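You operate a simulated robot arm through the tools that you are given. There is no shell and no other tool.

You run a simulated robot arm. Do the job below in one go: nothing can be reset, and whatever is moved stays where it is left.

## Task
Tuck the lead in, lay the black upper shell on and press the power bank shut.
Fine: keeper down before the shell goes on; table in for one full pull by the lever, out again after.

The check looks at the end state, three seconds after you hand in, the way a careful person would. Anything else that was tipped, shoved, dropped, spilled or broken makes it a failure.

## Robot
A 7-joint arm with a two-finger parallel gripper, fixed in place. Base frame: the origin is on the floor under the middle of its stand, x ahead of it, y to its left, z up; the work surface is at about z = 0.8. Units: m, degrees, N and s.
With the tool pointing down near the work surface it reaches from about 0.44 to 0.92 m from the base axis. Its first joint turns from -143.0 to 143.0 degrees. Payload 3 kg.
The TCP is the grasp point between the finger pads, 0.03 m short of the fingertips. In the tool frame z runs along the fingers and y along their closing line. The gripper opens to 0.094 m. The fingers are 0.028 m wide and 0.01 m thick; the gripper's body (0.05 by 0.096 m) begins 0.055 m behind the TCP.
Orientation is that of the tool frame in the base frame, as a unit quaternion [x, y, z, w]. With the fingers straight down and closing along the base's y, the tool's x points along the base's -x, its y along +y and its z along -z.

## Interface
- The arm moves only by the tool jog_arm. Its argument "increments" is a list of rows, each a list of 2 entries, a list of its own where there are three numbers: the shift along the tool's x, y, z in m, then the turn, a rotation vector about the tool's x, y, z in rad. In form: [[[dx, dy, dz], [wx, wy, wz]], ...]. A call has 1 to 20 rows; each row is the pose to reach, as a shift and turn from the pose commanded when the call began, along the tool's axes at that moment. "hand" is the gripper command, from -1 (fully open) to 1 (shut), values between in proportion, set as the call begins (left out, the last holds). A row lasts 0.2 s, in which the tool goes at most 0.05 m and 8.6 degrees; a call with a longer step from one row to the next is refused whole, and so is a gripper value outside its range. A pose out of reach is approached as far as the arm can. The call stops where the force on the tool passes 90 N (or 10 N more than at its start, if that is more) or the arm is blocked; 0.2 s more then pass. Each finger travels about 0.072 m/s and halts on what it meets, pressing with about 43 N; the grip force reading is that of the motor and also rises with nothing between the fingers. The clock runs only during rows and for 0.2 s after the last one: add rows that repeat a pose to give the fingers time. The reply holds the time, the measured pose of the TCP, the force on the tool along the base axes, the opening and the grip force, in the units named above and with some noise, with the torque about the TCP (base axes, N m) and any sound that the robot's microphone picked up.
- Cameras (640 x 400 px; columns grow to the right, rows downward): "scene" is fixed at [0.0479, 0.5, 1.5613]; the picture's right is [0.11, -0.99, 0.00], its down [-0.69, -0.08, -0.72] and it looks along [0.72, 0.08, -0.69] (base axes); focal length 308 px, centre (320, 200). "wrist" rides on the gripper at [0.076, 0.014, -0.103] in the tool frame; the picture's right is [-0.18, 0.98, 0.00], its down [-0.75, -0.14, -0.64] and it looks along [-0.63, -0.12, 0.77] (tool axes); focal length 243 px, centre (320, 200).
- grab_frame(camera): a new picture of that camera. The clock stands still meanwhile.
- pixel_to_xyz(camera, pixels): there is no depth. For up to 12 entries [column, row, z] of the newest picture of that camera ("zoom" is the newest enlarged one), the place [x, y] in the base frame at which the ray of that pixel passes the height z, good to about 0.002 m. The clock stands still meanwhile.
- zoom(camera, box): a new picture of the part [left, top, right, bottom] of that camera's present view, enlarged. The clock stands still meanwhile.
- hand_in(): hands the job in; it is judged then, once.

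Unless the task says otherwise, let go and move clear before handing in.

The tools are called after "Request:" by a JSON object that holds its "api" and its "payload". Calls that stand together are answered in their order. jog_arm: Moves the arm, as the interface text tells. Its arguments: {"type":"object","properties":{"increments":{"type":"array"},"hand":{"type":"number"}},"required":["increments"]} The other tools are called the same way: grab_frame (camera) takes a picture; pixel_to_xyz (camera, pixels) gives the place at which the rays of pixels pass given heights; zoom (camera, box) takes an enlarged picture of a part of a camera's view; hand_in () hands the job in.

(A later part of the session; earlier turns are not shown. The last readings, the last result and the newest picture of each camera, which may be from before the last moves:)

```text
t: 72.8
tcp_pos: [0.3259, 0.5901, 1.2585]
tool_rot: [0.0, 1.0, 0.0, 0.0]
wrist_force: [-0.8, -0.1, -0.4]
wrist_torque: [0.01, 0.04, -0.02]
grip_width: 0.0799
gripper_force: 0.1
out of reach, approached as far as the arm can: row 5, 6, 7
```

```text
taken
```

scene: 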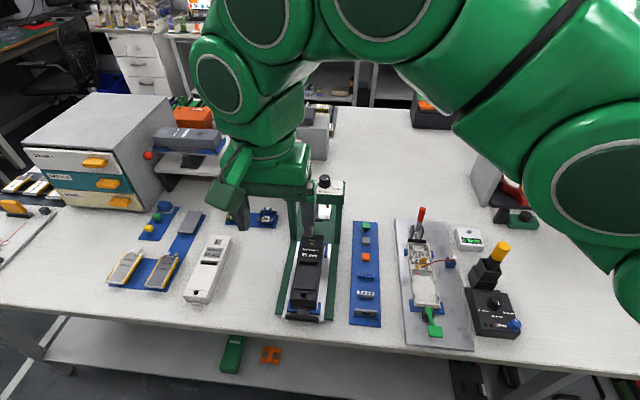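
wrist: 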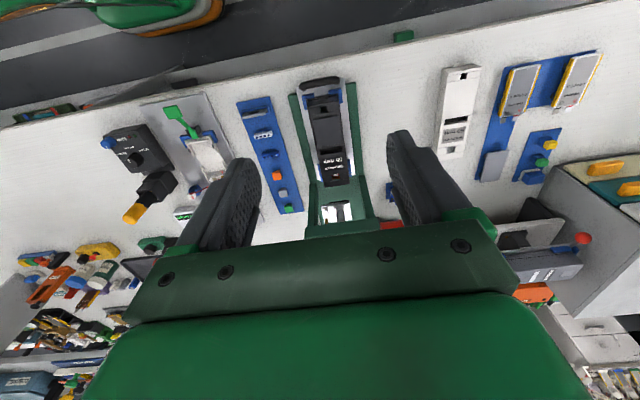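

Only a sliver of red shows at (390,224). I'll get a proper profile by going to the right side at lever height, looking along +y with the wrist tilted well up and staying more than 10 cm from the lever.

Request:
{"api": "jog_arm", "payload": {"increments": [[[-0.01, -0.012, 0.012], [0, 0, -0.1309]], [[-0.02, -0.024, 0.024], [0, 0, -0.2618]], [[-0.03, -0.036, 0.036], [0, 0, -0.3927]], [[-0.04, -0.048, 0.048], [0, 0, -0.5236]], [[-0.05, -0.06, 0.06], [0, 0, -0.6545]], [[-0.06, -0.072, 0.072], [0, 0, -0.7854]], [[-0.07, -0.084, 0.084], [0, 0, -0.9163]], [[-0.08, -0.096, 0.096], [0, 0, -1.0472]], [[-0.09, -0.108, 0.108], [0, 0, -1.1781]], [[-0.1, -0.12, 0.12], [0, 0, -1.309]], [[-0.11, -0.13, 0.13], [0, 0, -1.4399]], [[-0.12, -0.14, 0.14], [0, 0, -1.5708]], [[-0.12, -0.14, 0.14], [0, 0, -1.5708]]]}}

Request:
{"api": "jog_arm", "payload": {"increments": [[[0, -0.01, 0], [0, -0.12, 0]], [[0, -0.02, 0], [0, -0.24, 0]], [[0, -0.03, 0], [0, -0.36, 0]], [[0, -0.04, 0], [0, -0.48, 0]], [[0, -0.05, 0], [0, -0.6, 0]], [[0, -0.05, 0], [0, -0.72, 0]], [[0, -0.05, 0], [0, -0.84, 0]], [[0, -0.05, 0], [0, -0.84, 0]]]}}

Request:
{"api": "grab_frame", "payload": {"camera": "wrist"}}

```text
t: 75.6
tcp_pos: [0.4463, 0.4508, 1.1187]
tool_rot: [0.708, -0.706, 0.0, -0.001]
wrist_force: [-0.6, 0.8, -0.6]
wrist_torque: [0.0, 0.03, 0.01]
grip_width: 0.0799
gripper_force: 0.0
```

```text
t: 77.4
tcp_pos: [0.497, 0.4493, 1.1187]
tool_rot: [-0.645, 0.646, 0.289, 0.29]
wrist_force: [0.1, -1.3, 0.4]
wrist_torque: [0.01, 0.03, -0.01]
grip_width: 0.08
gripper_force: 0.1
```

```text
taken
```

wrist: 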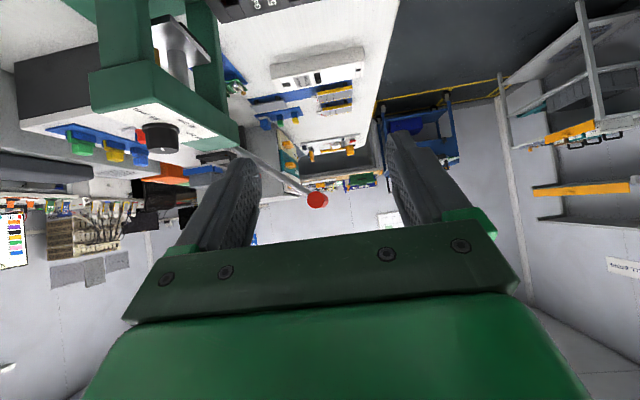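

Excellent profile: the lever rod runs from the hub near (220,155) to the red grip seen end-on at (317,199), and the dial is at (160,138). I'll zoom on both.

Request:
{"api": "zoom", "payload": {"camera": "wrist", "box": [180, 120, 380, 240]}}

Request:
{"api": "zoom", "payload": {"camera": "wrist", "box": [80, 60, 240, 170]}}

```text
3.20 times, centred on (280, 180) of wrist
```

zoom: 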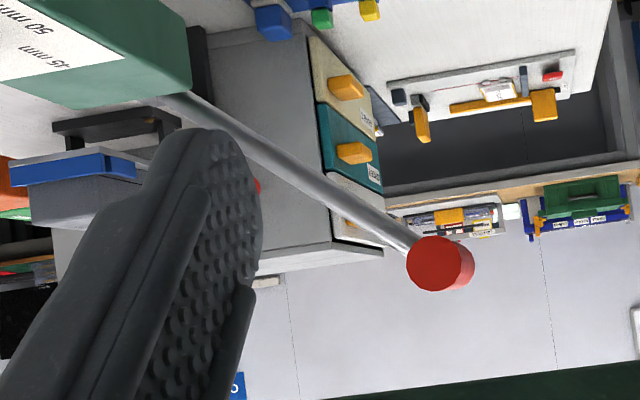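

```text
3.64 times, centred on (160, 115) of wrist
```

zoom: 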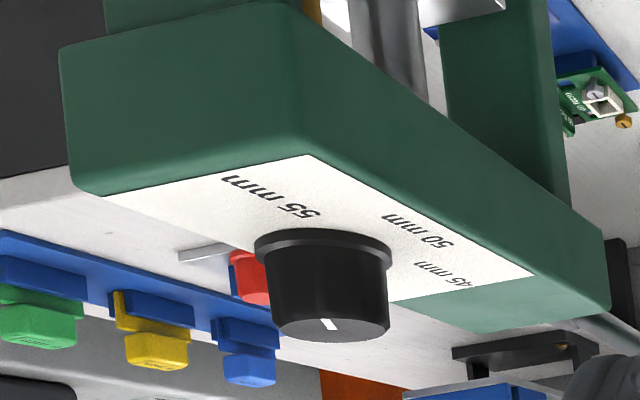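

The dial tick at zoom (328,325) points toward the 55 mm label, so the dial already matches the shell and I'll leave it. The lever grip axis is at about (x 0.526, z 1.115), y 0.647–0.707, on a rod from a hub near (0.66, 1.0). Next I'll level the tool and look down at the table's pull handle.

Request:
{"api": "jog_arm", "payload": {"increments": [[[0.005, 0.014, 0.005], [0, 0.12, 0]], [[0.01, 0.028, 0.01], [0, 0.24, 0]], [[0.016, 0.042, 0.015], [0, 0.36, 0]], [[0.021, 0.056, 0.02], [0, 0.48, 0]], [[0.026, 0.07, 0.025], [0, 0.6, 0]], [[0.032, 0.085, 0.03], [0, 0.72, 0]], [[0.0372, 0.1, 0.0334], [0, 0.84, 0]], [[0.0372, 0.1, 0.0334], [0, 0.84, 0]]]}}

Request:
{"api": "jog_arm", "payload": {"increments": [[[-0.01, -0.003, 0.008], [0, 0, 0.1309]], [[-0.02, -0.006, 0.016], [0, 0, 0.2618]], [[-0.03, -0.01, 0.024], [0, 0, 0.3927]], [[-0.04, -0.014, 0.032], [0, 0, 0.5236]], [[-0.05, -0.018, 0.04], [0, 0, 0.6545]], [[-0.06, -0.022, 0.048], [0, 0, 0.7854]], [[-0.07, -0.026, 0.056], [0, 0, 0.9163]], [[-0.08, -0.03, 0.064], [0, 0, 1.0472]], [[-0.09, -0.034, 0.072], [0, 0, 1.1781]], [[-0.1, -0.038, 0.08], [0, 0, 1.309]], [[-0.112, -0.041, 0.086], [0, 0, 1.4399]], [[-0.125, -0.043, 0.089], [0, 0, 1.5708]], [[-0.125, -0.043, 0.089], [0, 0, 1.5708]]]}}

Request:
{"api": "grab_frame", "payload": {"camera": "wrist"}}

Request:
{"api": "zoom", "payload": {"camera": "wrist", "box": [210, 0, 410, 110]}}

```text
t: 79.2
tcp_pos: [0.396, 0.4488, 1.068]
tool_rot: [0.707, -0.707, 0.0, -0.001]
wrist_force: [0.3, 0.3, -0.9]
wrist_torque: [-0.02, 0.01, 0.01]
grip_width: 0.0796
gripper_force: 0.0
```

```text
t: 82.0
tcp_pos: [0.4402, 0.5751, 0.9805]
tool_rot: [0.0, 1.0, 0.001, 0.0]
wrist_force: [-0.9, -0.4, -0.1]
wrist_torque: [0.0, 0.05, 0.0]
grip_width: 0.0797
gripper_force: 0.1
```

```text
taken
```

wrist: 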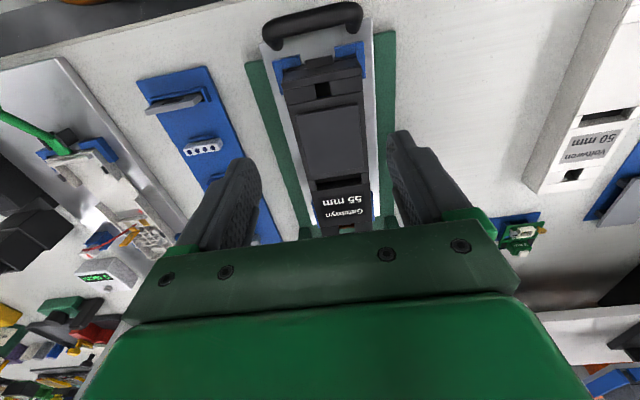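

```text
3.20 times, centred on (310, 55) of wrist
```

zoom: 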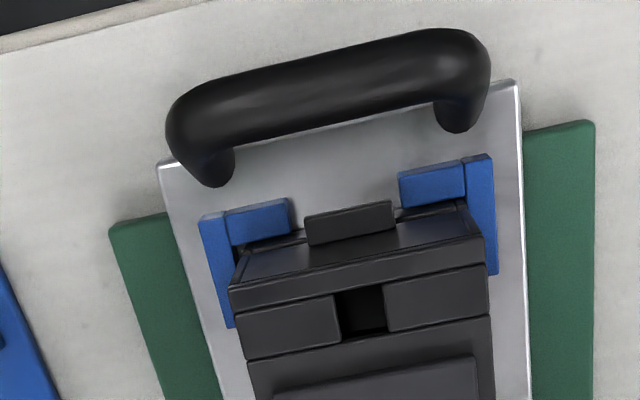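

The handle is an arch standing on the plate: crossbar at x≈0.3776 (14 mm thick, z≈0.848), legs at y≈0.545 and 0.613, with about 19 mm clear between it and the shell's tab. I'll grip the crossbar with fingers closing along x, tool tilted 25° so the wrist stays clear of the lever. First, orient above it.

Request:
{"api": "jog_arm", "payload": {"hand": 0.48, "increments": [[[0.005, 0, 0], [0, 0, -0.1309]], [[0.01, 0, 0], [0, 0, -0.2618]], [[0.015, 0, 0], [0, 0, -0.3927]], [[0.02, 0, 0], [0, 0, -0.5236]], [[0.025, 0, 0], [0, 0, -0.6545]], [[0.03, 0, 0], [0, 0, -0.7854]], [[0.036, 0, 0], [0, 0, -0.9163]], [[0.042, 0, 0], [0, 0, -1.0472]], [[0.048, 0, 0], [0, 0, -1.1781]], [[0.054, 0, 0], [0, 0, -1.309]], [[0.06, 0, 0], [0, 0, -1.4399]], [[0.0626, 0, 0], [0, 0, -1.5708]], [[0.0626, 0, 0], [0, 0, -1.5708]]]}}

Request:
{"api": "jog_arm", "payload": {"increments": [[[0, 0, 0.008], [0, -0.09, 0]], [[0, 0, 0.016], [0, -0.18, 0]], [[0, 0, 0.024], [0, -0.27, 0]], [[0, 0, 0.032], [0, -0.36, 0]], [[0, 0, 0.04], [0, -0.436, 0]], [[0, 0, 0.04], [0, -0.436, 0]]]}}

Request:
{"api": "grab_frame", "payload": {"camera": "wrist"}}

Request:
{"api": "grab_frame", "payload": {"camera": "scene"}}

```text
t: 84.8
tcp_pos: [0.3767, 0.5759, 0.9783]
tool_rot: [0.708, -0.706, 0.0, -0.001]
wrist_force: [0.4, 0.3, 0.1]
wrist_torque: [-0.02, -0.04, 0.0]
grip_width: 0.0242
gripper_force: 0.1
```

```text
t: 86.2
tcp_pos: [0.3778, 0.5743, 0.9393]
tool_rot: [-0.689, 0.691, 0.153, 0.155]
wrist_force: [-0.1, -0.1, 0.2]
wrist_torque: [0.04, -0.03, -0.03]
grip_width: 0.0245
gripper_force: 0.0
```

```text
taken
```

wrist: 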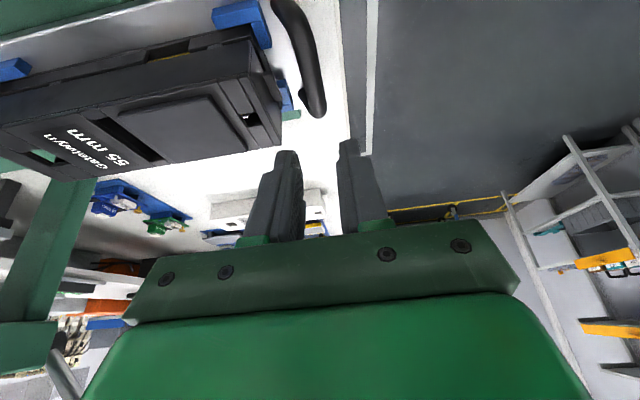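

```text
taken
```

scene: 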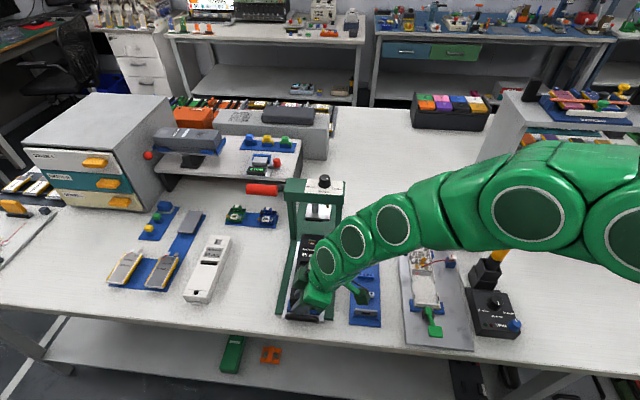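

Request:
{"api": "zoom", "payload": {"camera": "wrist", "box": [230, 0, 390, 130]}}

Request:
{"api": "pixel_to_xyz", "payload": {"camera": "wrist", "pixels": [[308, 78, 0.848], [311, 78, 0.848], [300, 40, 0.848], [317, 105, 0.848]]}}

```text
3.08 times, centred on (310, 65) of wrist
```

zoom: 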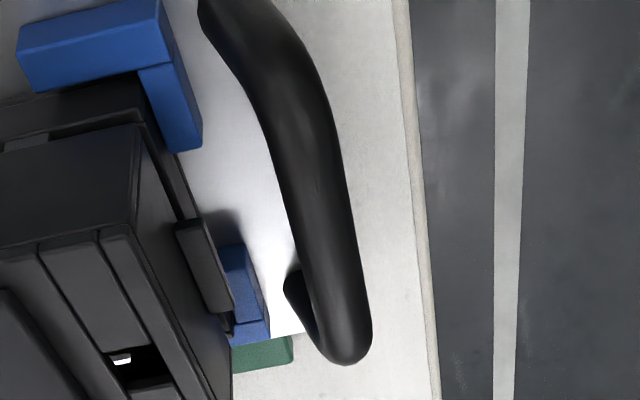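

```text
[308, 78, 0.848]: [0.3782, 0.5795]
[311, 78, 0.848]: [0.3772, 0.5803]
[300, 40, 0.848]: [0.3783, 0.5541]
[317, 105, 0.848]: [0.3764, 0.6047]
```

The crossbar is confirmed at (x 0.378, z 0.848) and the fingers are centred on it with about 4 mm clearance to the shell's tab. I'll lower straight down around it.

Request:
{"api": "jog_arm", "payload": {"increments": [[[0.0085, 0, 0.0181], [0, 0, 0]], [[0.017, 0, 0.0362], [0, 0, 0]], [[0.0232, 0, 0.0498], [0, 0, 0]], [[0.0275, 0, 0.0589], [0, 0, 0]], [[0.0305, 0, 0.0653], [0, 0, 0]], [[0.0305, 0, 0.0653], [0, 0, 0]]]}}

Request:
{"api": "grab_frame", "payload": {"camera": "wrist"}}

Request:
{"api": "zoom", "payload": {"camera": "scene", "box": [275, 275, 345, 330]}}

```text
t: 87.6
tcp_pos: [0.377, 0.5748, 0.8679]
tool_rot: [0.69, -0.69, -0.153, -0.153]
wrist_force: [0.2, -0.1, 0.3]
wrist_torque: [0.0, 0.02, -0.01]
grip_width: 0.0245
gripper_force: 0.1
```

```text
taken
```

wrist: 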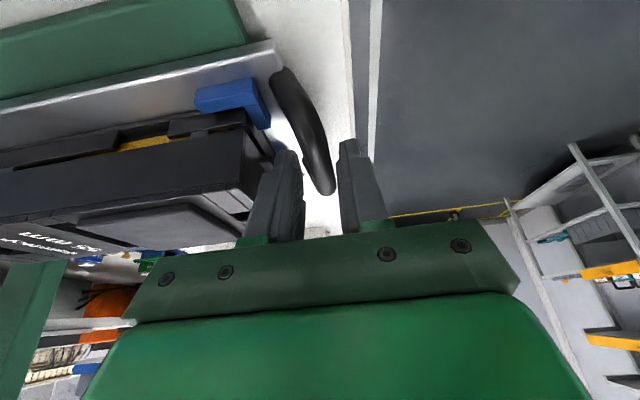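

```text
7.27 times, centred on (310, 302) of scene
```

zoom: 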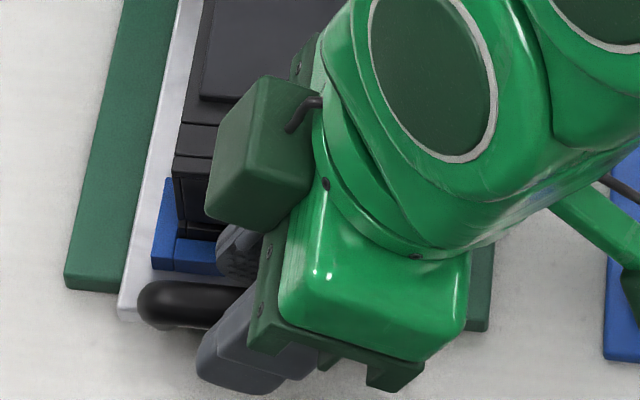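

The fingers are on either side of the crossbar in the wrist view. Closing to grip it.

Request:
{"api": "jog_arm", "payload": {"hand": 1, "increments": [[[0, 0, 0], [0, 0, 0]], [[0, 0, 0], [0, 0, 0]], [[0, 0, 0], [0, 0, 0]]]}}

```text
t: 88.4
tcp_pos: [0.3752, 0.5748, 0.8683]
tool_rot: [-0.69, 0.69, 0.153, 0.153]
wrist_force: [0.3, 2.4, -2.0]
wrist_torque: [-0.07, -0.05, 1.05]
grip_width: 0.0141
gripper_force: 45.1
```

Gripped at 14 mm. I'll push the table in slowly in +x and watch the force.

Request:
{"api": "jog_arm", "payload": {"increments": [[[0, -0.004, 0], [0, 0, 0]], [[0, -0.01, 0], [0, 0, 0]], [[0, -0.018, 0], [0, 0, 0]], [[0, -0.026, 0], [0, 0, 0]], [[0, -0.026, 0], [0, 0, 0]]]}}

Request:
{"api": "zoom", "payload": {"camera": "scene", "box": [255, 200, 365, 330]}}

```text
t: 89.6
tcp_pos: [0.4046, 0.5745, 0.8681]
tool_rot: [0.691, -0.69, -0.154, -0.154]
wrist_force: [1.9, 5.5, 0.6]
wrist_torque: [0.73, -0.02, 1.05]
grip_width: 0.0136
gripper_force: 44.8
```

```text
3.08 times, centred on (310, 265) of scene
```

zoom: 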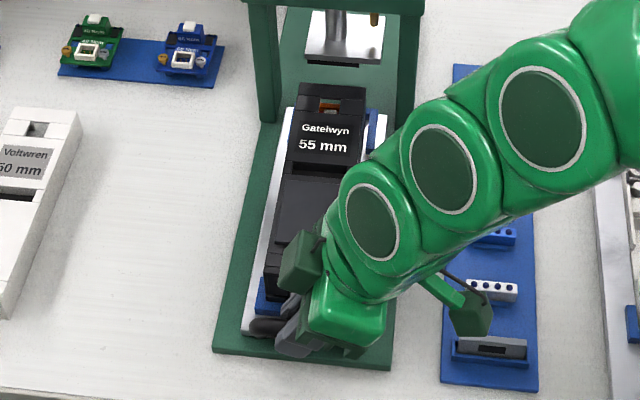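

The table slides easily and the shell rides along with it. Continuing in moderate steps.

Request:
{"api": "jog_arm", "payload": {"increments": [[[0, -0.01, 0], [0, 0, 0]], [[0, -0.02, 0], [0, 0, 0]], [[0, -0.03, 0], [0, 0, 0]], [[0, -0.04, 0], [0, 0, 0]], [[0, -0.05, 0], [0, 0, 0]], [[0, -0.06, 0], [0, 0, 0]], [[0, -0.06, 0], [0, 0, 0]]]}}

Request:
{"api": "zoom", "payload": {"camera": "scene", "box": [255, 180, 365, 310]}}

```text
t: 91.2
tcp_pos: [0.4654, 0.5755, 0.8678]
tool_rot: [-0.69, 0.69, 0.153, 0.154]
wrist_force: [1.4, 10.4, 11.5]
wrist_torque: [0.59, -0.04, 1.08]
grip_width: 0.0138
gripper_force: 45.1
```

```text
3.08 times, centred on (310, 245) of scene
```

zoom: 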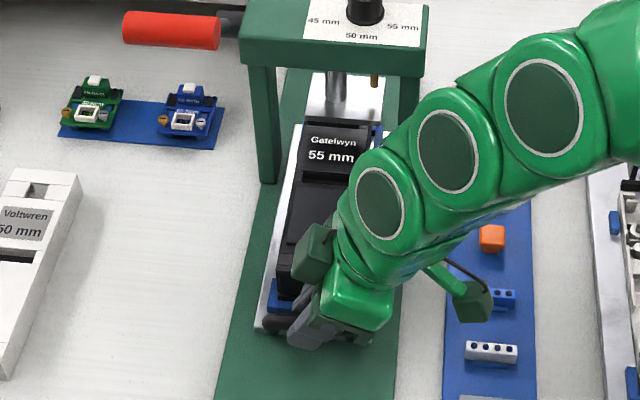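

Side and vertical forces are building slightly (Fy 10, Fz 11.5), so my path and the rail aren't quite parallel. I'll ease the tool 1 mm in +y and +z while continuing.

Request:
{"api": "jog_arm", "payload": {"increments": [[[-0.0013, -0.005, -0.0005], [0, 0, 0]], [[-0.0015, -0.015, -0.0006], [0, 0, 0]], [[-0.0016, -0.025, -0.0006], [0, 0, 0]], [[-0.0018, -0.035, -0.0006], [0, 0, 0]], [[-0.002, -0.045, -0.0006], [0, 0, 0]], [[-0.002, -0.045, -0.0006], [0, 0, 0]]]}}

Request:
{"api": "zoom", "payload": {"camera": "scene", "box": [255, 180, 365, 310]}}

```text
t: 92.6
tcp_pos: [0.5081, 0.5761, 0.868]
tool_rot: [0.691, -0.69, -0.153, -0.152]
wrist_force: [0.3, -32.4, -13.0]
wrist_torque: [-0.8, 0.01, 0.97]
grip_width: 0.0137
gripper_force: 44.6
```

```text
3.08 times, centred on (310, 245) of scene
```

zoom: 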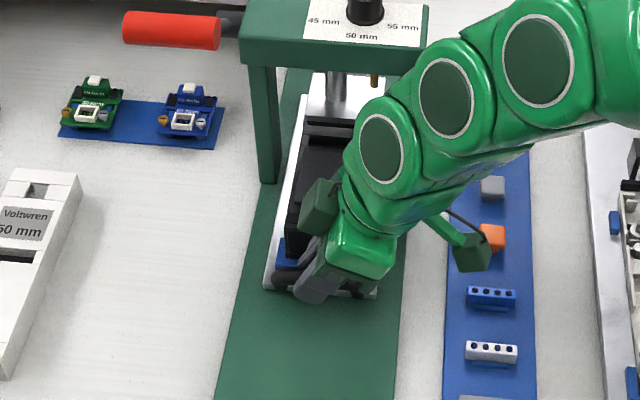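

I over-corrected (Fy -32). I'll shift back about 1.4 mm in y, then continue more gently toward the end stop.

Request:
{"api": "jog_arm", "payload": {"increments": [[[0.0015, 0, 0], [0, 0, 0]], [[0.0015, -0.005, 0], [0, 0, 0]], [[0.0015, -0.012, 0], [0, 0, 0]], [[0.0015, -0.02, 0], [0, 0, 0]], [[0.0015, -0.02, 0], [0, 0, 0]]]}}

Request:
{"api": "zoom", "payload": {"camera": "scene", "box": [255, 180, 365, 310]}}

```text
t: 93.8
tcp_pos: [0.5271, 0.5763, 0.8671]
tool_rot: [-0.69, 0.69, 0.154, 0.154]
wrist_force: [1.6, 23.0, -23.3]
wrist_torque: [0.32, -0.04, 1.05]
grip_width: 0.0138
gripper_force: 44.9
```

```text
3.08 times, centred on (310, 245) of scene
```

zoom: 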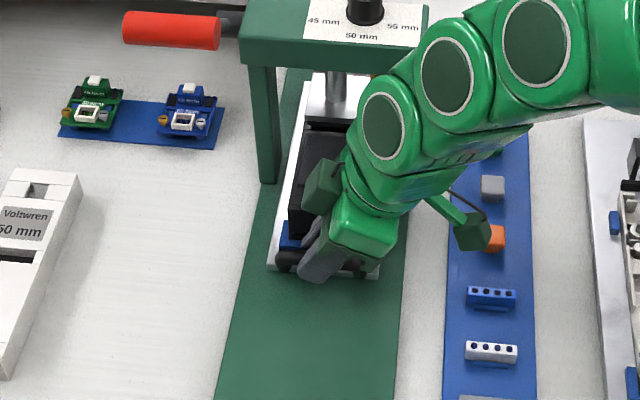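

Request:
{"api": "jog_arm", "payload": {"increments": [[[-0.0003, 0, 0.0012], [0, 0, 0]], [[-0.0003, -0.004, 0.0012], [0, 0, 0]], [[-0.0003, -0.009, 0.0012], [0, 0, 0]], [[-0.0003, -0.014, 0.0012], [0, 0, 0]], [[-0.0003, -0.014, 0.0012], [0, 0, 0]]]}}

Request:
{"api": "zoom", "payload": {"camera": "scene", "box": [255, 180, 365, 310]}}

```text
t: 95.0
tcp_pos: [0.5433, 0.5764, 0.868]
tool_rot: [-0.69, 0.69, 0.154, 0.155]
wrist_force: [1.0, -2.6, 13.6]
wrist_torque: [0.07, -0.09, 1.02]
grip_width: 0.0136
gripper_force: 45.1
```

```text
3.08 times, centred on (310, 245) of scene
```

zoom: 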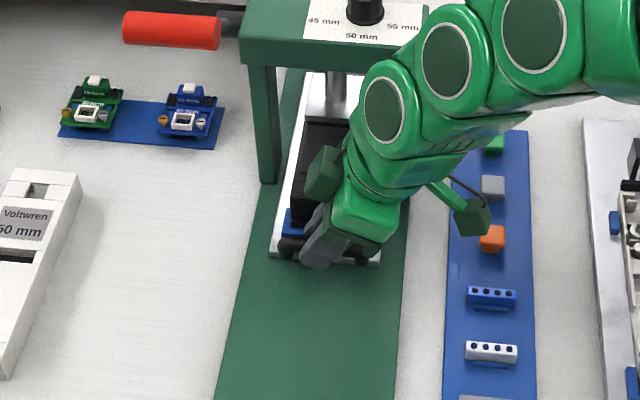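

Travel is about 168 mm with no stop yet (Fx≈1). Continuing in small steps.

Request:
{"api": "jog_arm", "payload": {"increments": [[[-0.0002, -0.003, -0.0005], [0, 0, 0]], [[-0.0002, -0.006, -0.0005], [0, 0, 0]], [[-0.0002, -0.009, -0.0005], [0, 0, 0]], [[-0.0002, -0.012, -0.0005], [0, 0, 0]], [[-0.0002, -0.012, -0.0005], [0, 0, 0]]]}}

```text
t: 96.2
tcp_pos: [0.5545, 0.576, 0.8685]
tool_rot: [-0.69, 0.69, 0.153, 0.155]
wrist_force: [-2.3, 9.2, 2.9]
wrist_torque: [-0.35, -0.05, 1.02]
grip_width: 0.0139
gripper_force: 45.2
```

Request:
{"api": "jog_arm", "payload": {"increments": [[[-0.0004, -0.003, 0], [0, 0, 0]], [[-0.0004, -0.006, 0], [0, 0, 0]], [[-0.0004, -0.006, 0], [0, 0, 0]]]}}

Request:
{"api": "zoom", "payload": {"camera": "scene", "box": [265, 175, 355, 275]}}

```text
t: 97.0
tcp_pos: [0.5603, 0.5774, 0.8677]
tool_rot: [0.69, -0.69, -0.154, -0.153]
wrist_force: [0.0, 9.4, -1.1]
wrist_torque: [0.4, 0.03, 1.07]
grip_width: 0.0136
gripper_force: 44.8
```

```text
4.00 times, centred on (310, 225) of scene
```

zoom: 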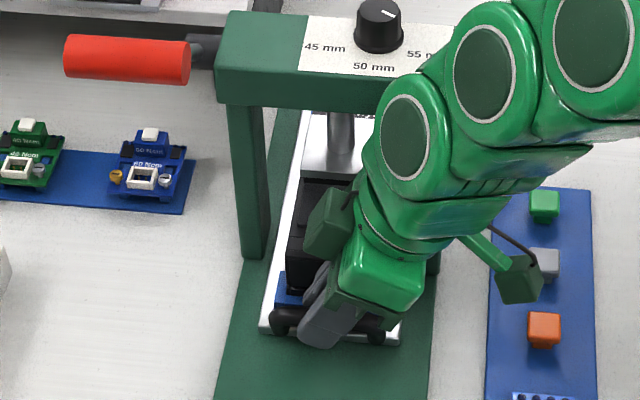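

No stop yet at 185 mm of travel. My estimate of the ram centre is x≈0.655–0.69, so I should check where the shell is relative to the ram before going further.

Request:
{"api": "grab_frame", "payload": {"camera": "wrist"}}

Request:
{"api": "zoom", "payload": {"camera": "wrist", "box": [0, 60, 280, 240]}}

Request:
{"api": "zoom", "payload": {"camera": "scene", "box": [285, 185, 345, 265]}}

```text
taken
```

wrist: 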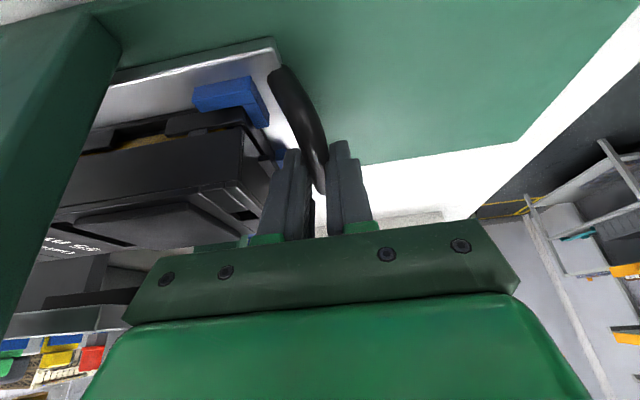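

```text
2.22 times, centred on (140, 150) of wrist
```

zoom: 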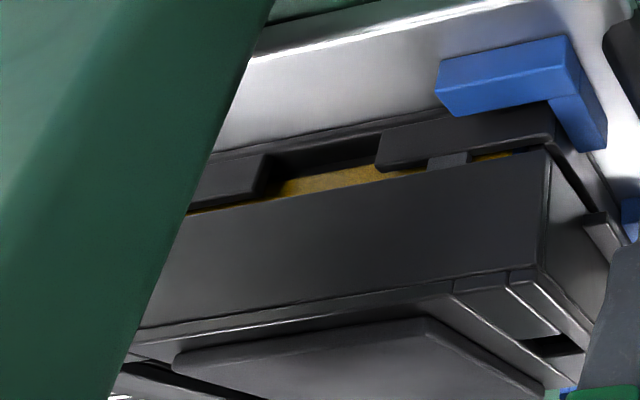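

```text
5.00 times, centred on (315, 225) of scene
```

zoom: 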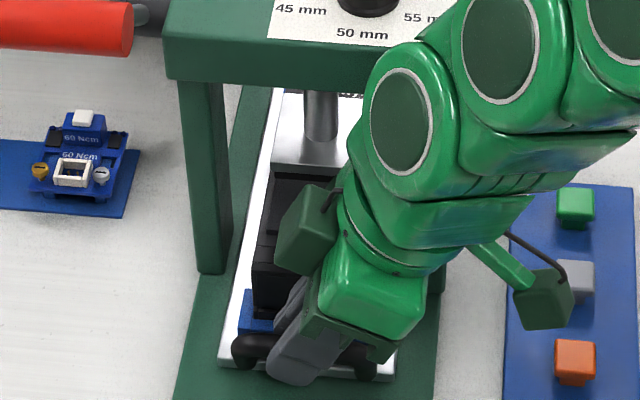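

Triangulation of the ram rod gives (0.653, 0.581), plate top z≈0.927, so the shell centre may now be about 40 mm past it. The green base ends near x≈0.8185, which suggests a stop within a few more mm. I'll feel gently for it.

Request:
{"api": "jog_arm", "payload": {"increments": [[[-0.0003, -0.002, 0], [0, 0, 0]], [[-0.0003, -0.004, 0], [0, 0, 0]], [[-0.0003, -0.006, 0], [0, 0, 0]], [[-0.0003, -0.006, 0], [0, 0, 0]]]}}

```text
t: 98.0
tcp_pos: [0.5668, 0.5769, 0.8678]
tool_rot: [-0.69, 0.69, 0.154, 0.154]
wrist_force: [-0.7, -11.1, 2.2]
wrist_torque: [-0.06, 0.03, 1.01]
grip_width: 0.0137
gripper_force: 45.2
```

Request:
{"api": "jog_arm", "payload": {"increments": [[[0.0002, -0.002, 0], [0, 0, 0]], [[0.0002, -0.004, 0], [0, 0, 0]], [[0.0002, -0.006, 0], [0, 0, 0]], [[0.0002, -0.006, 0], [0, 0, 0]]]}}

Request:
{"api": "zoom", "payload": {"camera": "scene", "box": [265, 165, 365, 265]}}

```text
t: 99.1
tcp_pos: [0.5662, 0.5768, 0.8673]
tool_rot: [0.692, -0.689, -0.155, -0.148]
wrist_force: [-22.5, -3.8, 12.5]
wrist_torque: [0.11, 0.4, 0.49]
grip_width: 0.0134
gripper_force: 45.0
stopped in row 4: the force on the tool passed its limit at 92 N (the readings are from after the stop); the commanded pose is now the measured one
```

```text
4.00 times, centred on (315, 215) of scene
```

zoom: 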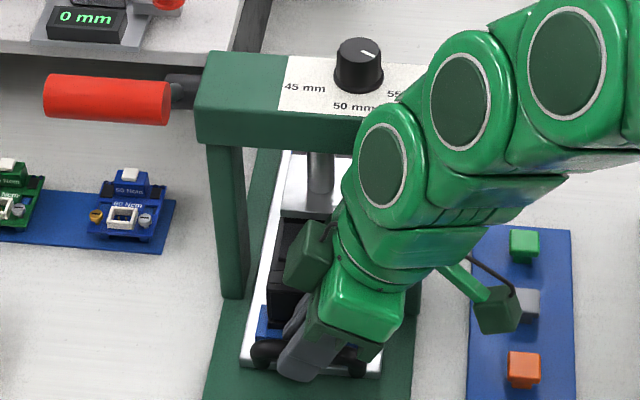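

There is a firm stop at TCP x≈0.566, so the table is fully in (about 190 mm of travel). Before pulling the lever I want to be sure the ram is over the shell here, so I'll re-measure the ram plate with calibrated rays.

Request:
{"api": "pixel_to_xyz", "payload": {"camera": "scene", "pixels": [[318.4, 211.4, 0.9], [318.4, 211.4, 0.93], [318.4, 219.4, 0.9], [318.4, 219.4, 0.93], [319.8, 203.7, 0.9], [319.8, 203.7, 0.93], [315, 213, 0.91], [325, 187, 1.02]]}}

Request:
{"api": "zoom", "payload": {"camera": "scene", "box": [290, 195, 340, 245]}}

Request:
{"api": "zoom", "payload": {"camera": "wrist", "box": [0, 0, 300, 250]}}

```text
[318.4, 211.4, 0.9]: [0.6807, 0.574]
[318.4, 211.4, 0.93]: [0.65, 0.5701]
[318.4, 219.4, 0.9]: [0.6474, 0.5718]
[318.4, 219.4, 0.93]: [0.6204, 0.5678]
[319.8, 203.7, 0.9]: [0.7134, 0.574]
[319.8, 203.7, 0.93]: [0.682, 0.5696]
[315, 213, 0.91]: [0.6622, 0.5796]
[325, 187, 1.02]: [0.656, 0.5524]
```

```text
8.00 times, centred on (315, 220) of scene
```

zoom: 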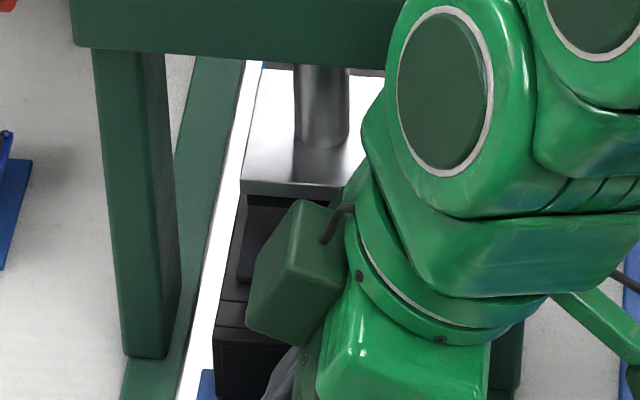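

```text
1.60 times, centred on (150, 125) of wrist
```

zoom: 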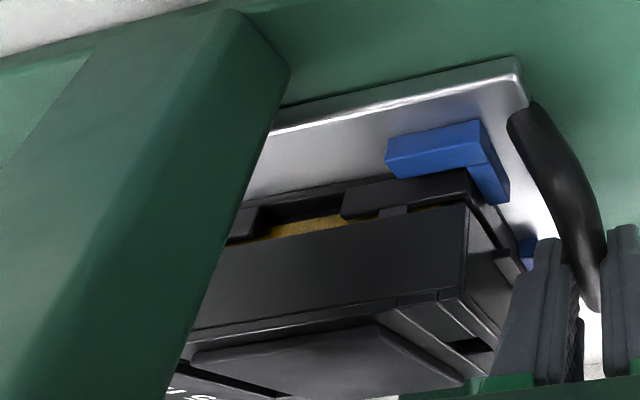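

The shell's raised pad (36–105 mm behind its front edge) now lies at x≈0.636–0.705, right under the ram plate (0.631–0.694). So the end stop is the intended "in" position. I'll release the handle, lift clear, and measure the lever grip with calibrated rays.

Request:
{"api": "jog_arm", "payload": {"hand": 0.4, "increments": [[[0, 0, 0], [0, 0, 0]], [[0, 0, 0], [0, 0, 0]], [[0, 0, 0], [0, 0, 0]]]}}

Request:
{"api": "pixel_to_xyz", "payload": {"camera": "scene", "pixels": [[246.3, 189.5, 1.1], [246.3, 189.5, 1.12], [277.5, 190.5, 1.1], [277.5, 190.5, 1.12], [262, 190, 1.1], [262, 190, 1.12], [282, 187, 1.0], [262, 184, 1.12], [262, 196, 1.1]]}}

```text
t: 99.9
tcp_pos: [0.5696, 0.5767, 0.8667]
tool_rot: [0.691, -0.69, -0.155, -0.15]
wrist_force: [0.5, 0.4, -0.1]
wrist_torque: [-0.01, 0.0, 0.01]
grip_width: 0.0284
gripper_force: 0.0
```

```text
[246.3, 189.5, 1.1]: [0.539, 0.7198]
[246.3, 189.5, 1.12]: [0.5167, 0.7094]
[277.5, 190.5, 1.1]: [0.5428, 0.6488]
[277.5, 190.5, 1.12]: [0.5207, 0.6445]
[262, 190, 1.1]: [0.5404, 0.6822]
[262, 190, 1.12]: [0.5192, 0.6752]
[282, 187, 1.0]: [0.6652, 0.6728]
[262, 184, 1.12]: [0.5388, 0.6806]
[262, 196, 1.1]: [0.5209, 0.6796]
```

Grip axis is at x≈0.527, z≈1.114, y 0.646–0.7125, and the hub at about (0.66, 0.673, 0.997), so the radius is 0.176 m at 42° above horizontal. I'll lift off the handle vertically and retreat to open space to reorient for the lever.

Request:
{"api": "jog_arm", "payload": {"increments": [[[-0.0106, 0, -0.0227], [0, 0, 0]], [[-0.0212, 0, -0.0453], [0, 0, 0]], [[-0.016, 0.03, -0.075], [0, 0.09, 0]], [[-0.0108, 0.06, -0.105], [0, 0.18, 0]], [[-0.0056, 0.09, -0.132], [0, 0.27, 0]], [[-0.0004, 0.11, -0.156], [0, 0.36, 0]], [[0.0048, 0.13, -0.1788], [0, 0.436, 0]], [[0.0048, 0.13, -0.1788], [0, 0.436, 0]]]}}

Request:
{"api": "grab_frame", "payload": {"camera": "scene"}}

```text
t: 101.7
tcp_pos: [0.4385, 0.495, 1.0265]
tool_rot: [0.708, -0.706, 0.0, 0.004]
wrist_force: [-0.3, 0.3, -0.7]
wrist_torque: [0.0, 0.02, -0.01]
grip_width: 0.0282
gripper_force: 0.0
```

```text
taken
```

scene: 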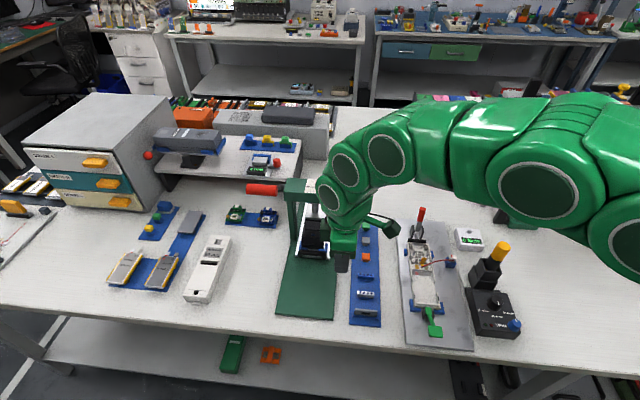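

The table is in and the arm is clear. I'll roll back to yaw 0, then tip the fingers to point along +y for gripping the lever.

Request:
{"api": "jog_arm", "payload": {"increments": [[[0.002, 0.002, -0.007], [0, 0, 0.1309]], [[0.004, 0.004, -0.014], [0, 0, 0.2618]], [[0.006, 0.006, -0.021], [0, 0, 0.3927]], [[0.008, 0.008, -0.028], [0, 0, 0.5236]], [[0.01, 0.01, -0.035], [0, 0, 0.6545]], [[0.012, 0.012, -0.042], [0, 0, 0.7854]], [[0.014, 0.014, -0.049], [0, 0, 0.9163]], [[0.016, 0.016, -0.056], [0, 0, 1.0472]], [[0.018, 0.018, -0.063], [0, 0, 1.1781]], [[0.02, 0.02, -0.07], [0, 0, 1.309]], [[0.02, 0.02, -0.07], [0, 0, 1.4399]], [[0.02, 0.02, -0.07], [0, 0, 1.5708]], [[0.02, 0.02, -0.07], [0, 0, 1.5708]]]}}

Request:
{"api": "jog_arm", "payload": {"increments": [[[0, 0, 0], [-0.13, 0, 0]], [[0, 0, 0], [-0.26, 0, 0]], [[0, 0, 0], [-0.39, 0, 0]], [[0, 0, 0], [-0.52, 0, 0]], [[0, 0, 0], [-0.65, 0, 0]], [[0, 0, 0], [-0.78, 0, 0]], [[0, 0, 0], [-0.91, 0, 0]], [[0, 0, 0], [-1.04, 0, 0]], [[0, 0, 0], [-1.17, 0, 0]], [[0, 0, 0], [-1.3, 0, 0]], [[0, 0, 0], [-1.43, 0, 0]], [[0, 0, 0], [-1.5708, 0, 0]], [[0, 0, 0], [-1.5708, 0, 0]]]}}

Request:
{"api": "grab_frame", "payload": {"camera": "scene"}}

Request:
{"api": "grab_frame", "payload": {"camera": "wrist"}}

```text
t: 104.5
tcp_pos: [0.4207, 0.4767, 1.0964]
tool_rot: [-0.001, 1.0, -0.001, -0.003]
wrist_force: [0.5, -0.4, 1.0]
wrist_torque: [0.01, -0.01, 0.03]
grip_width: 0.0285
gripper_force: 0.1
```

```text
t: 107.3
tcp_pos: [0.4212, 0.4766, 1.0995]
tool_rot: [0.002, 0.707, 0.707, -0.003]
wrist_force: [0.3, -0.1, 0.4]
wrist_torque: [-0.01, -0.03, 0.0]
grip_width: 0.0281
gripper_force: 0.0
out of reach, approached as far as the arm can: row 11
```

```text
taken
```

scene: 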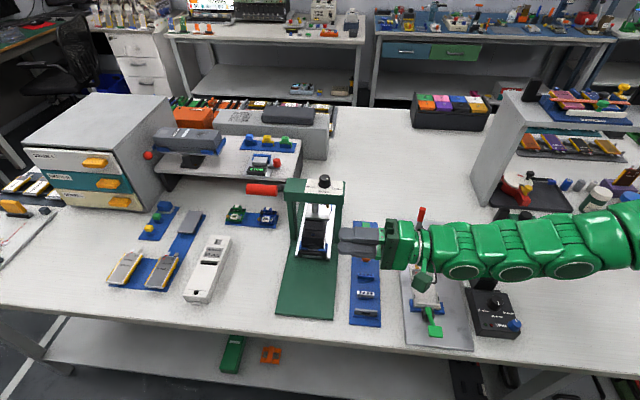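

```text
taken
```

wrist: 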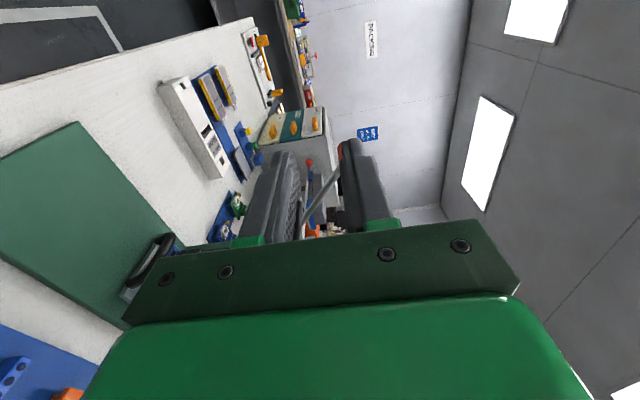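

The tool now points along +y, with the lever rod visible between the fingers at (310,205). I'll roll 42° so the fingers close along the lever's direction of swing, open wider, and move to just short of the red grip.

Request:
{"api": "jog_arm", "payload": {"hand": -0.1, "increments": [[[-0.018, 0.002, 0.018], [0, 0, 0.122]], [[-0.036, 0.005, 0.036], [0, 0, 0.244]], [[-0.054, 0.008, 0.054], [0, 0, 0.366]], [[-0.072, 0.011, 0.072], [0, 0, 0.488]], [[-0.09, 0.0135, 0.09], [0, 0, 0.61]], [[-0.1058, 0.0145, 0.1084], [0, 0, 0.733]], [[-0.1058, 0.0145, 0.1084], [0, 0, 0.733]]]}}

Request:
{"api": "grab_frame", "payload": {"camera": "wrist"}}

Request:
{"api": "zoom", "payload": {"camera": "scene", "box": [230, 160, 390, 280]}}

```text
t: 108.9
tcp_pos: [0.5254, 0.5855, 1.111]
tool_rot: [0.256, 0.659, 0.658, -0.257]
wrist_force: [0.4, 0.3, 0.0]
wrist_torque: [0.01, 0.0, -0.01]
grip_width: 0.0517
gripper_force: 0.1
```

```text
taken
```

wrist: 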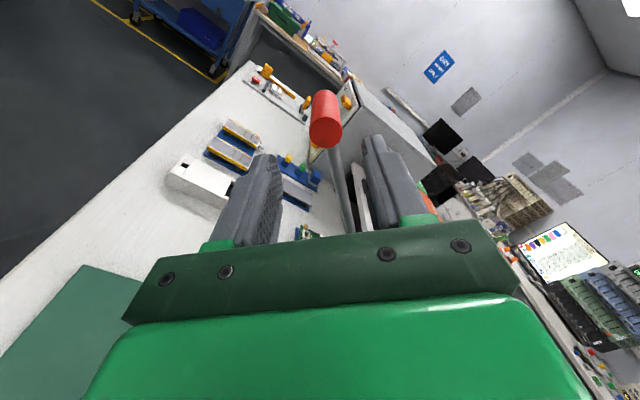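

```text
3.33 times, centred on (310, 220) of scene
```

zoom: 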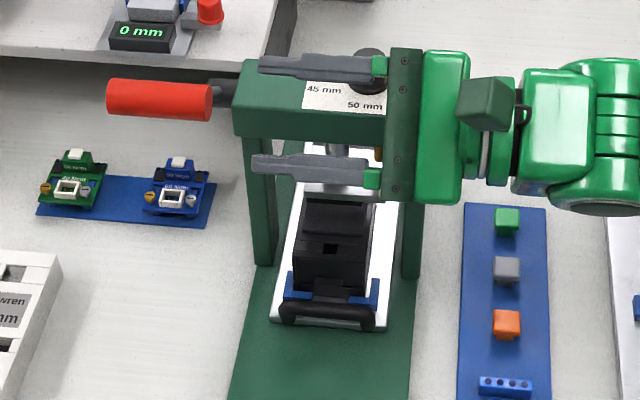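

The red grip is centred between the fingers, with the computed offset only (+2, +3) mm, and the rod runs back between them. Advancing +y around it.

Request:
{"api": "jog_arm", "payload": {"increments": [[[0.002, 0.003, 0.025], [0, 0, 0]], [[0.002, 0.003, 0.05], [0, 0, 0]], [[0.002, 0.003, 0.075], [0, 0, 0]], [[0.002, 0.003, 0.096], [0, 0, 0]], [[0.002, 0.003, 0.096], [0, 0, 0]]]}}

Request:
{"api": "grab_frame", "payload": {"camera": "wrist"}}

Request:
{"api": "zoom", "payload": {"camera": "scene", "box": [230, 160, 390, 280]}}

```text
t: 110.1
tcp_pos: [0.5263, 0.681, 1.1147]
tool_rot: [0.255, 0.659, 0.659, -0.256]
wrist_force: [0.6, -0.3, 0.5]
wrist_torque: [0.0, -0.01, 0.0]
grip_width: 0.0519
gripper_force: 0.1
```

```text
taken
```

wrist: 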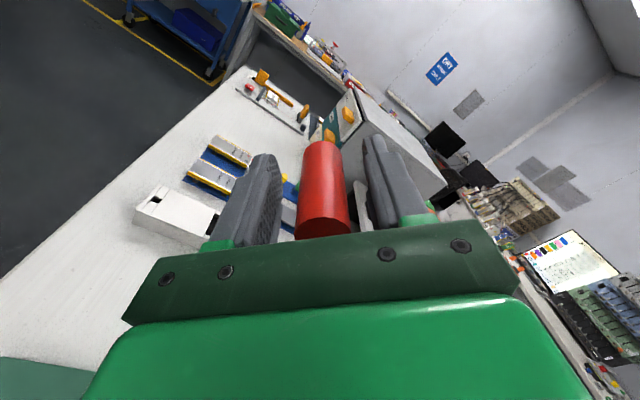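

```text
3.33 times, centred on (310, 220) of scene
```

zoom: 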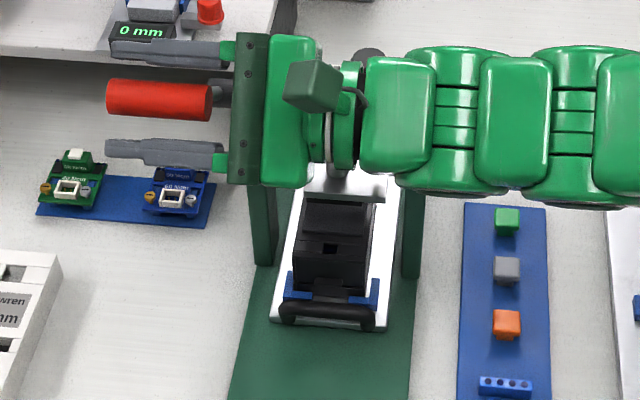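

The red grip sits squarely between the fingers. Closing on it.

Request:
{"api": "jog_arm", "payload": {"hand": 1, "increments": [[[0, 0, 0], [0, 0, 0]], [[0, 0, 0], [0, 0, 0]], [[0, 0, 0], [0, 0, 0]]]}}

```text
t: 110.9
tcp_pos: [0.5269, 0.6822, 1.1142]
tool_rot: [0.255, 0.66, 0.658, -0.256]
wrist_force: [0.1, 3.0, -1.3]
wrist_torque: [0.73, 0.13, -0.65]
grip_width: 0.0237
gripper_force: 44.7
```

Firm grip at 23.7 mm. I'll pull down along the arc (R≈0.177 about the hub), rolling with the lever, in small steps while watching forces and sounds.

Request:
{"api": "jog_arm", "payload": {"increments": [[[-0.0003, -0.0106, 0], [0, 0, -0.06]], [[-0.0013, -0.0212, 0], [0, 0, -0.12]], [[-0.0029, -0.0317, 0], [0, 0, -0.18]], [[-0.0029, -0.0317, 0], [0, 0, -0.18]]]}}

```text
t: 111.9
tcp_pos: [0.5075, 0.6813, 1.0886]
tool_rot: [0.196, 0.681, 0.678, -0.196]
wrist_force: [29.3, 20.5, -15.7]
wrist_torque: [0.53, -0.01, -0.25]
grip_width: 0.0239
gripper_force: 45.2
```

The lever swings. The force is mostly radial (about 33 N toward the hub) plus 20 N in y, so the true hub is nearer (0.665, 1.003). I'll correct the arc and continue.

Request:
{"api": "jog_arm", "payload": {"increments": [[[-0.0023, -0.0112, 0.0008], [0, 0, -0.061]], [[-0.0048, -0.0264, 0.0008], [0, 0, -0.148]], [[-0.0048, -0.0264, 0.0008], [0, 0, -0.148]]]}}

Request:
{"api": "zoom", "payload": {"camera": "scene", "box": [230, 160, 390, 280]}}

```text
t: 112.7
tcp_pos: [0.4974, 0.6813, 1.0643]
tool_rot: [0.144, 0.693, 0.692, -0.145]
wrist_force: [4.5, -36.0, -1.2]
wrist_torque: [0.6, 0.14, -0.17]
grip_width: 0.0237
gripper_force: 44.7
```

```text
3.33 times, centred on (310, 220) of scene
```

zoom: 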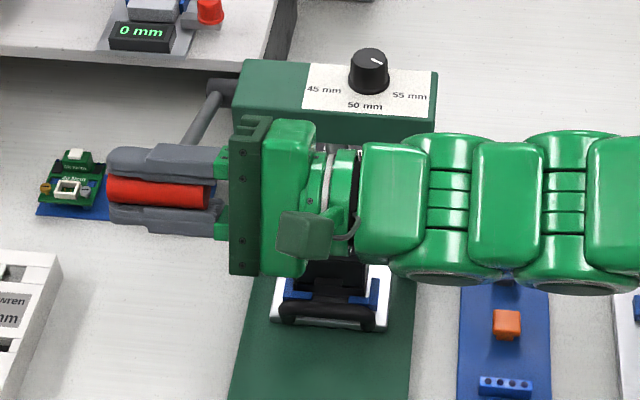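

Radial force is now near zero and the arc fits; Fy of -36 needs about -0.5 mm in y. Continuing down.

Request:
{"api": "jog_arm", "payload": {"increments": [[[-0.0015, -0.0154, -0.0005], [0, 0, -0.0873]], [[-0.0044, -0.0305, -0.0005], [0, 0, -0.1745]], [[-0.0086, -0.0454, -0.0005], [0, 0, -0.2618]], [[-0.0086, -0.0454, -0.0005], [0, 0, -0.2618]]]}}

Request:
{"api": "zoom", "payload": {"camera": "scene", "box": [230, 160, 390, 280]}}

```text
t: 113.7
tcp_pos: [0.4882, 0.6829, 1.0189]
tool_rot: [0.051, 0.705, 0.705, -0.054]
wrist_force: [20.1, 9.3, 0.9]
wrist_torque: [0.55, -0.17, 0.78]
grip_width: 0.0237
gripper_force: 44.7
```

```text
3.33 times, centred on (310, 220) of scene
```

zoom: 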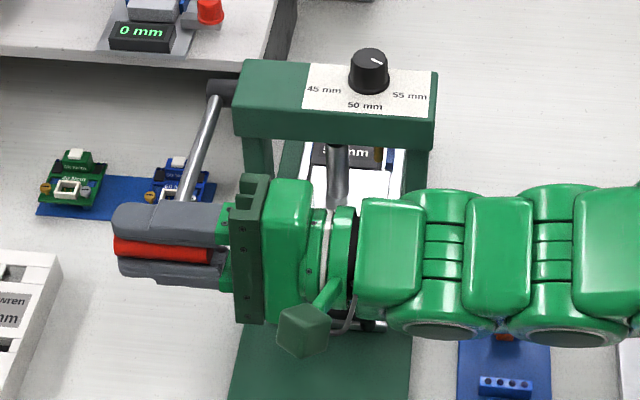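

Request:
{"api": "jog_arm", "payload": {"increments": [[[-0.0023, -0.0141, -0.0001], [0, 0, -0.083]], [[-0.0053, -0.0294, -0.0001], [0, 0, -0.17]], [[-0.0053, -0.0294, -0.0001], [0, 0, -0.17]]]}}

Request:
{"api": "zoom", "payload": {"camera": "scene", "box": [230, 160, 390, 280]}}

```text
t: 114.5
tcp_pos: [0.4881, 0.6819, 0.9892]
tool_rot: [-0.008, 0.708, 0.706, 0.006]
wrist_force: [4.8, -0.2, 1.4]
wrist_torque: [0.3, 0.08, -0.09]
grip_width: 0.0235
gripper_force: 45.3
```

```text
3.33 times, centred on (310, 220) of scene
```

zoom: 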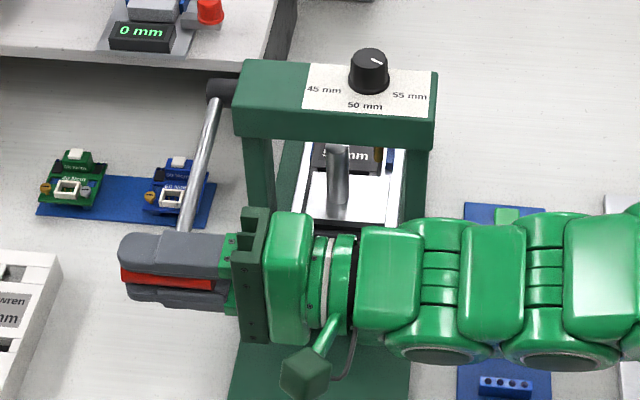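

Forces are small, so the arc is right. The ram has come well down and I'm past horizontal. Continuing, watching for press resistance.

Request:
{"api": "jog_arm", "payload": {"increments": [[[-0.0008, -0.0077, 0], [0, 0, -0.0436]], [[-0.0016, -0.0154, 0], [0, 0, -0.0873]], [[-0.003, -0.023, 0], [0, 0, -0.131]], [[-0.0045, -0.0305, 0], [0, 0, -0.1745]], [[-0.0045, -0.0305, 0], [0, 0, -0.1745]]]}}

Request:
{"api": "zoom", "payload": {"camera": "scene", "box": [230, 160, 390, 280]}}

```text
t: 115.2
tcp_pos: [0.4879, 0.6811, 0.9847]
tool_rot: [-0.045, 0.699, 0.713, 0.039]
wrist_force: [-20.4, -20.0, 30.9]
wrist_torque: [-2.51, -0.01, 0.04]
grip_width: 0.0243
gripper_force: 45.1
stopped in row 3: the force on the tool passed its limit at 95 N (the readings are from after the stop); the commanded pose is now the measured one
```

```text
3.33 times, centred on (310, 220) of scene
```

zoom: 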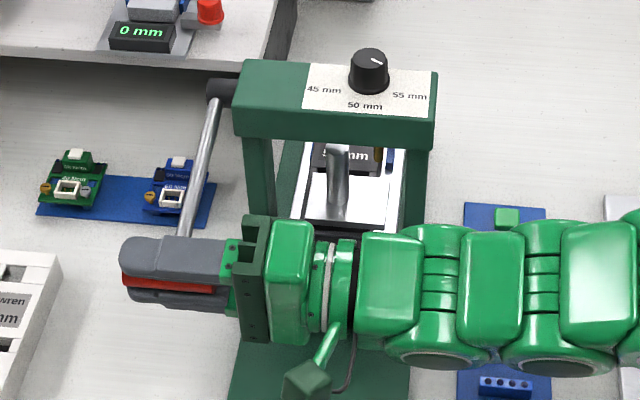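

The lever stopped at about φ≈-6° with 95 N of resistance and no click heard. I need to see whether this is the ram meeting the shell or something else, so I'll zoom in.

Request:
{"api": "zoom", "payload": {"camera": "scene", "box": [285, 195, 345, 245]}}

Request:
{"api": "grab_frame", "payload": {"camera": "wrist"}}

Request:
{"api": "pixel_to_xyz", "payload": {"camera": "scene", "pixels": [[314.5, 224.5, 0.9], [314.5, 224.5, 0.87]]}}

```text
8.00 times, centred on (315, 220) of scene
```

zoom: 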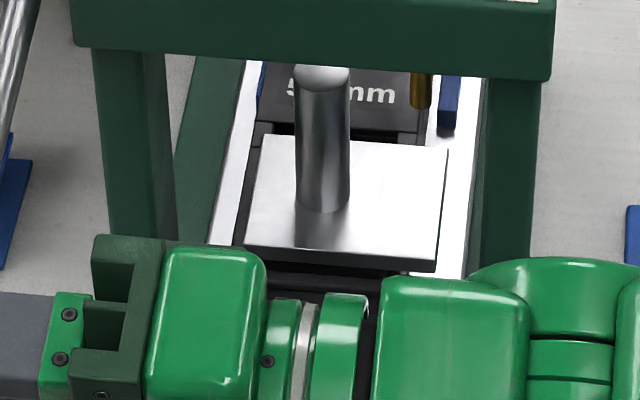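

```text
taken
```

wrist: 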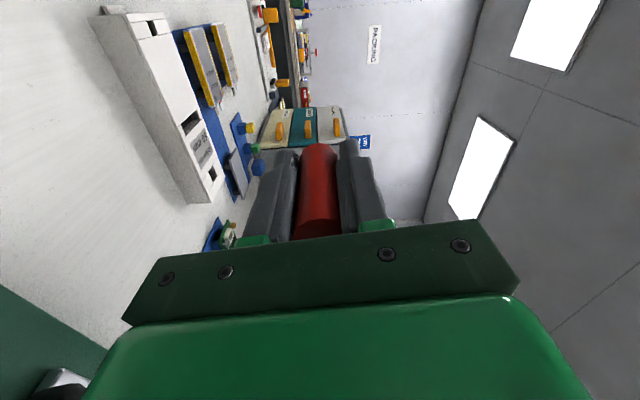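

```text
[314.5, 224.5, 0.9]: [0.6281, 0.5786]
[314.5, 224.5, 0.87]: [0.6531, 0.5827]
```

The ram plate is down on the shell (zoom rod base (323,200)), after about 45° of lever travel. Resistance went from ~1 N to 95 N within about 1.5°, so it's either starting to press or at its end stop. I'll push a little further in small steps to see if it yields.

Request:
{"api": "jog_arm", "payload": {"increments": [[[0, -0.001, 0], [0, 0, -0.006]], [[0, -0.002, 0], [0, 0, -0.011]], [[0, -0.002, 0], [0, 0, -0.011]]]}}

```text
t: 116.0
tcp_pos: [0.4891, 0.6817, 0.984]
tool_rot: [-0.049, 0.698, 0.714, 0.044]
wrist_force: [-29.6, 0.2, 75.3]
wrist_torque: [-2.72, -0.2, -0.51]
grip_width: 0.025
gripper_force: 44.8
```

It's stiff (75 N in z for under 1 mm), and the fingers are being forced open slightly (0.025), so gripping isn't the best way to push hard here. I'll ease off and inspect the seam in the scene view before deciding.

Request:
{"api": "jog_arm", "payload": {"increments": [[[0, 0.002, 0], [0, 0, 0.008]], [[0, 0.004, 0], [0, 0, 0.015]], [[0, 0.004, 0], [0, 0, 0.015]]]}}

Request:
{"api": "zoom", "payload": {"camera": "scene", "box": [295, 200, 335, 235]}}

Request:
{"api": "zoom", "payload": {"camera": "scene", "box": [255, 170, 315, 250]}}

```text
t: 116.8
tcp_pos: [0.4892, 0.6816, 0.9846]
tool_rot: [-0.043, 0.7, 0.711, 0.037]
wrist_force: [-28.3, 24.1, 51.3]
wrist_torque: [-2.78, -0.12, -0.67]
grip_width: 0.0241
gripper_force: 44.5
```

```text
11.43 times, centred on (315, 218) of scene
```

zoom: 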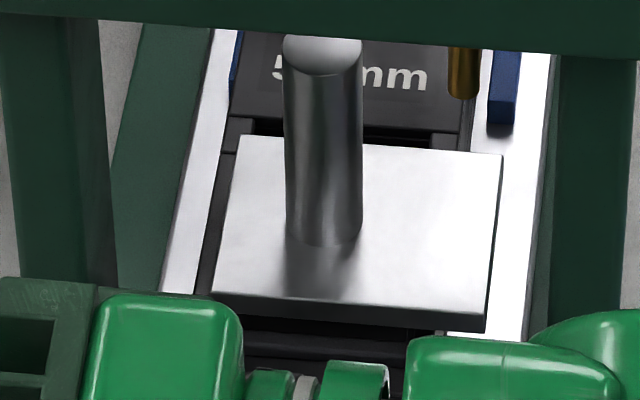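

```text
5.00 times, centred on (285, 210) of scene
```

zoom: 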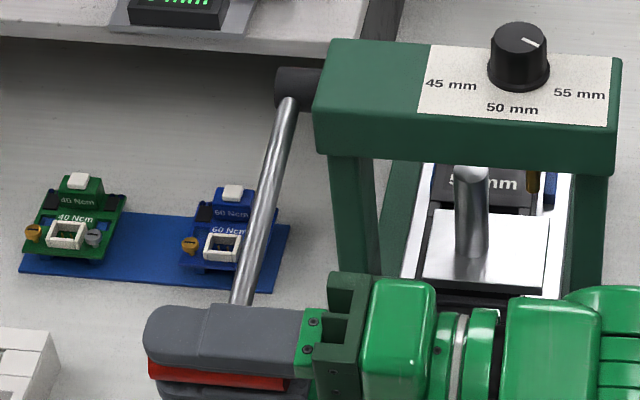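

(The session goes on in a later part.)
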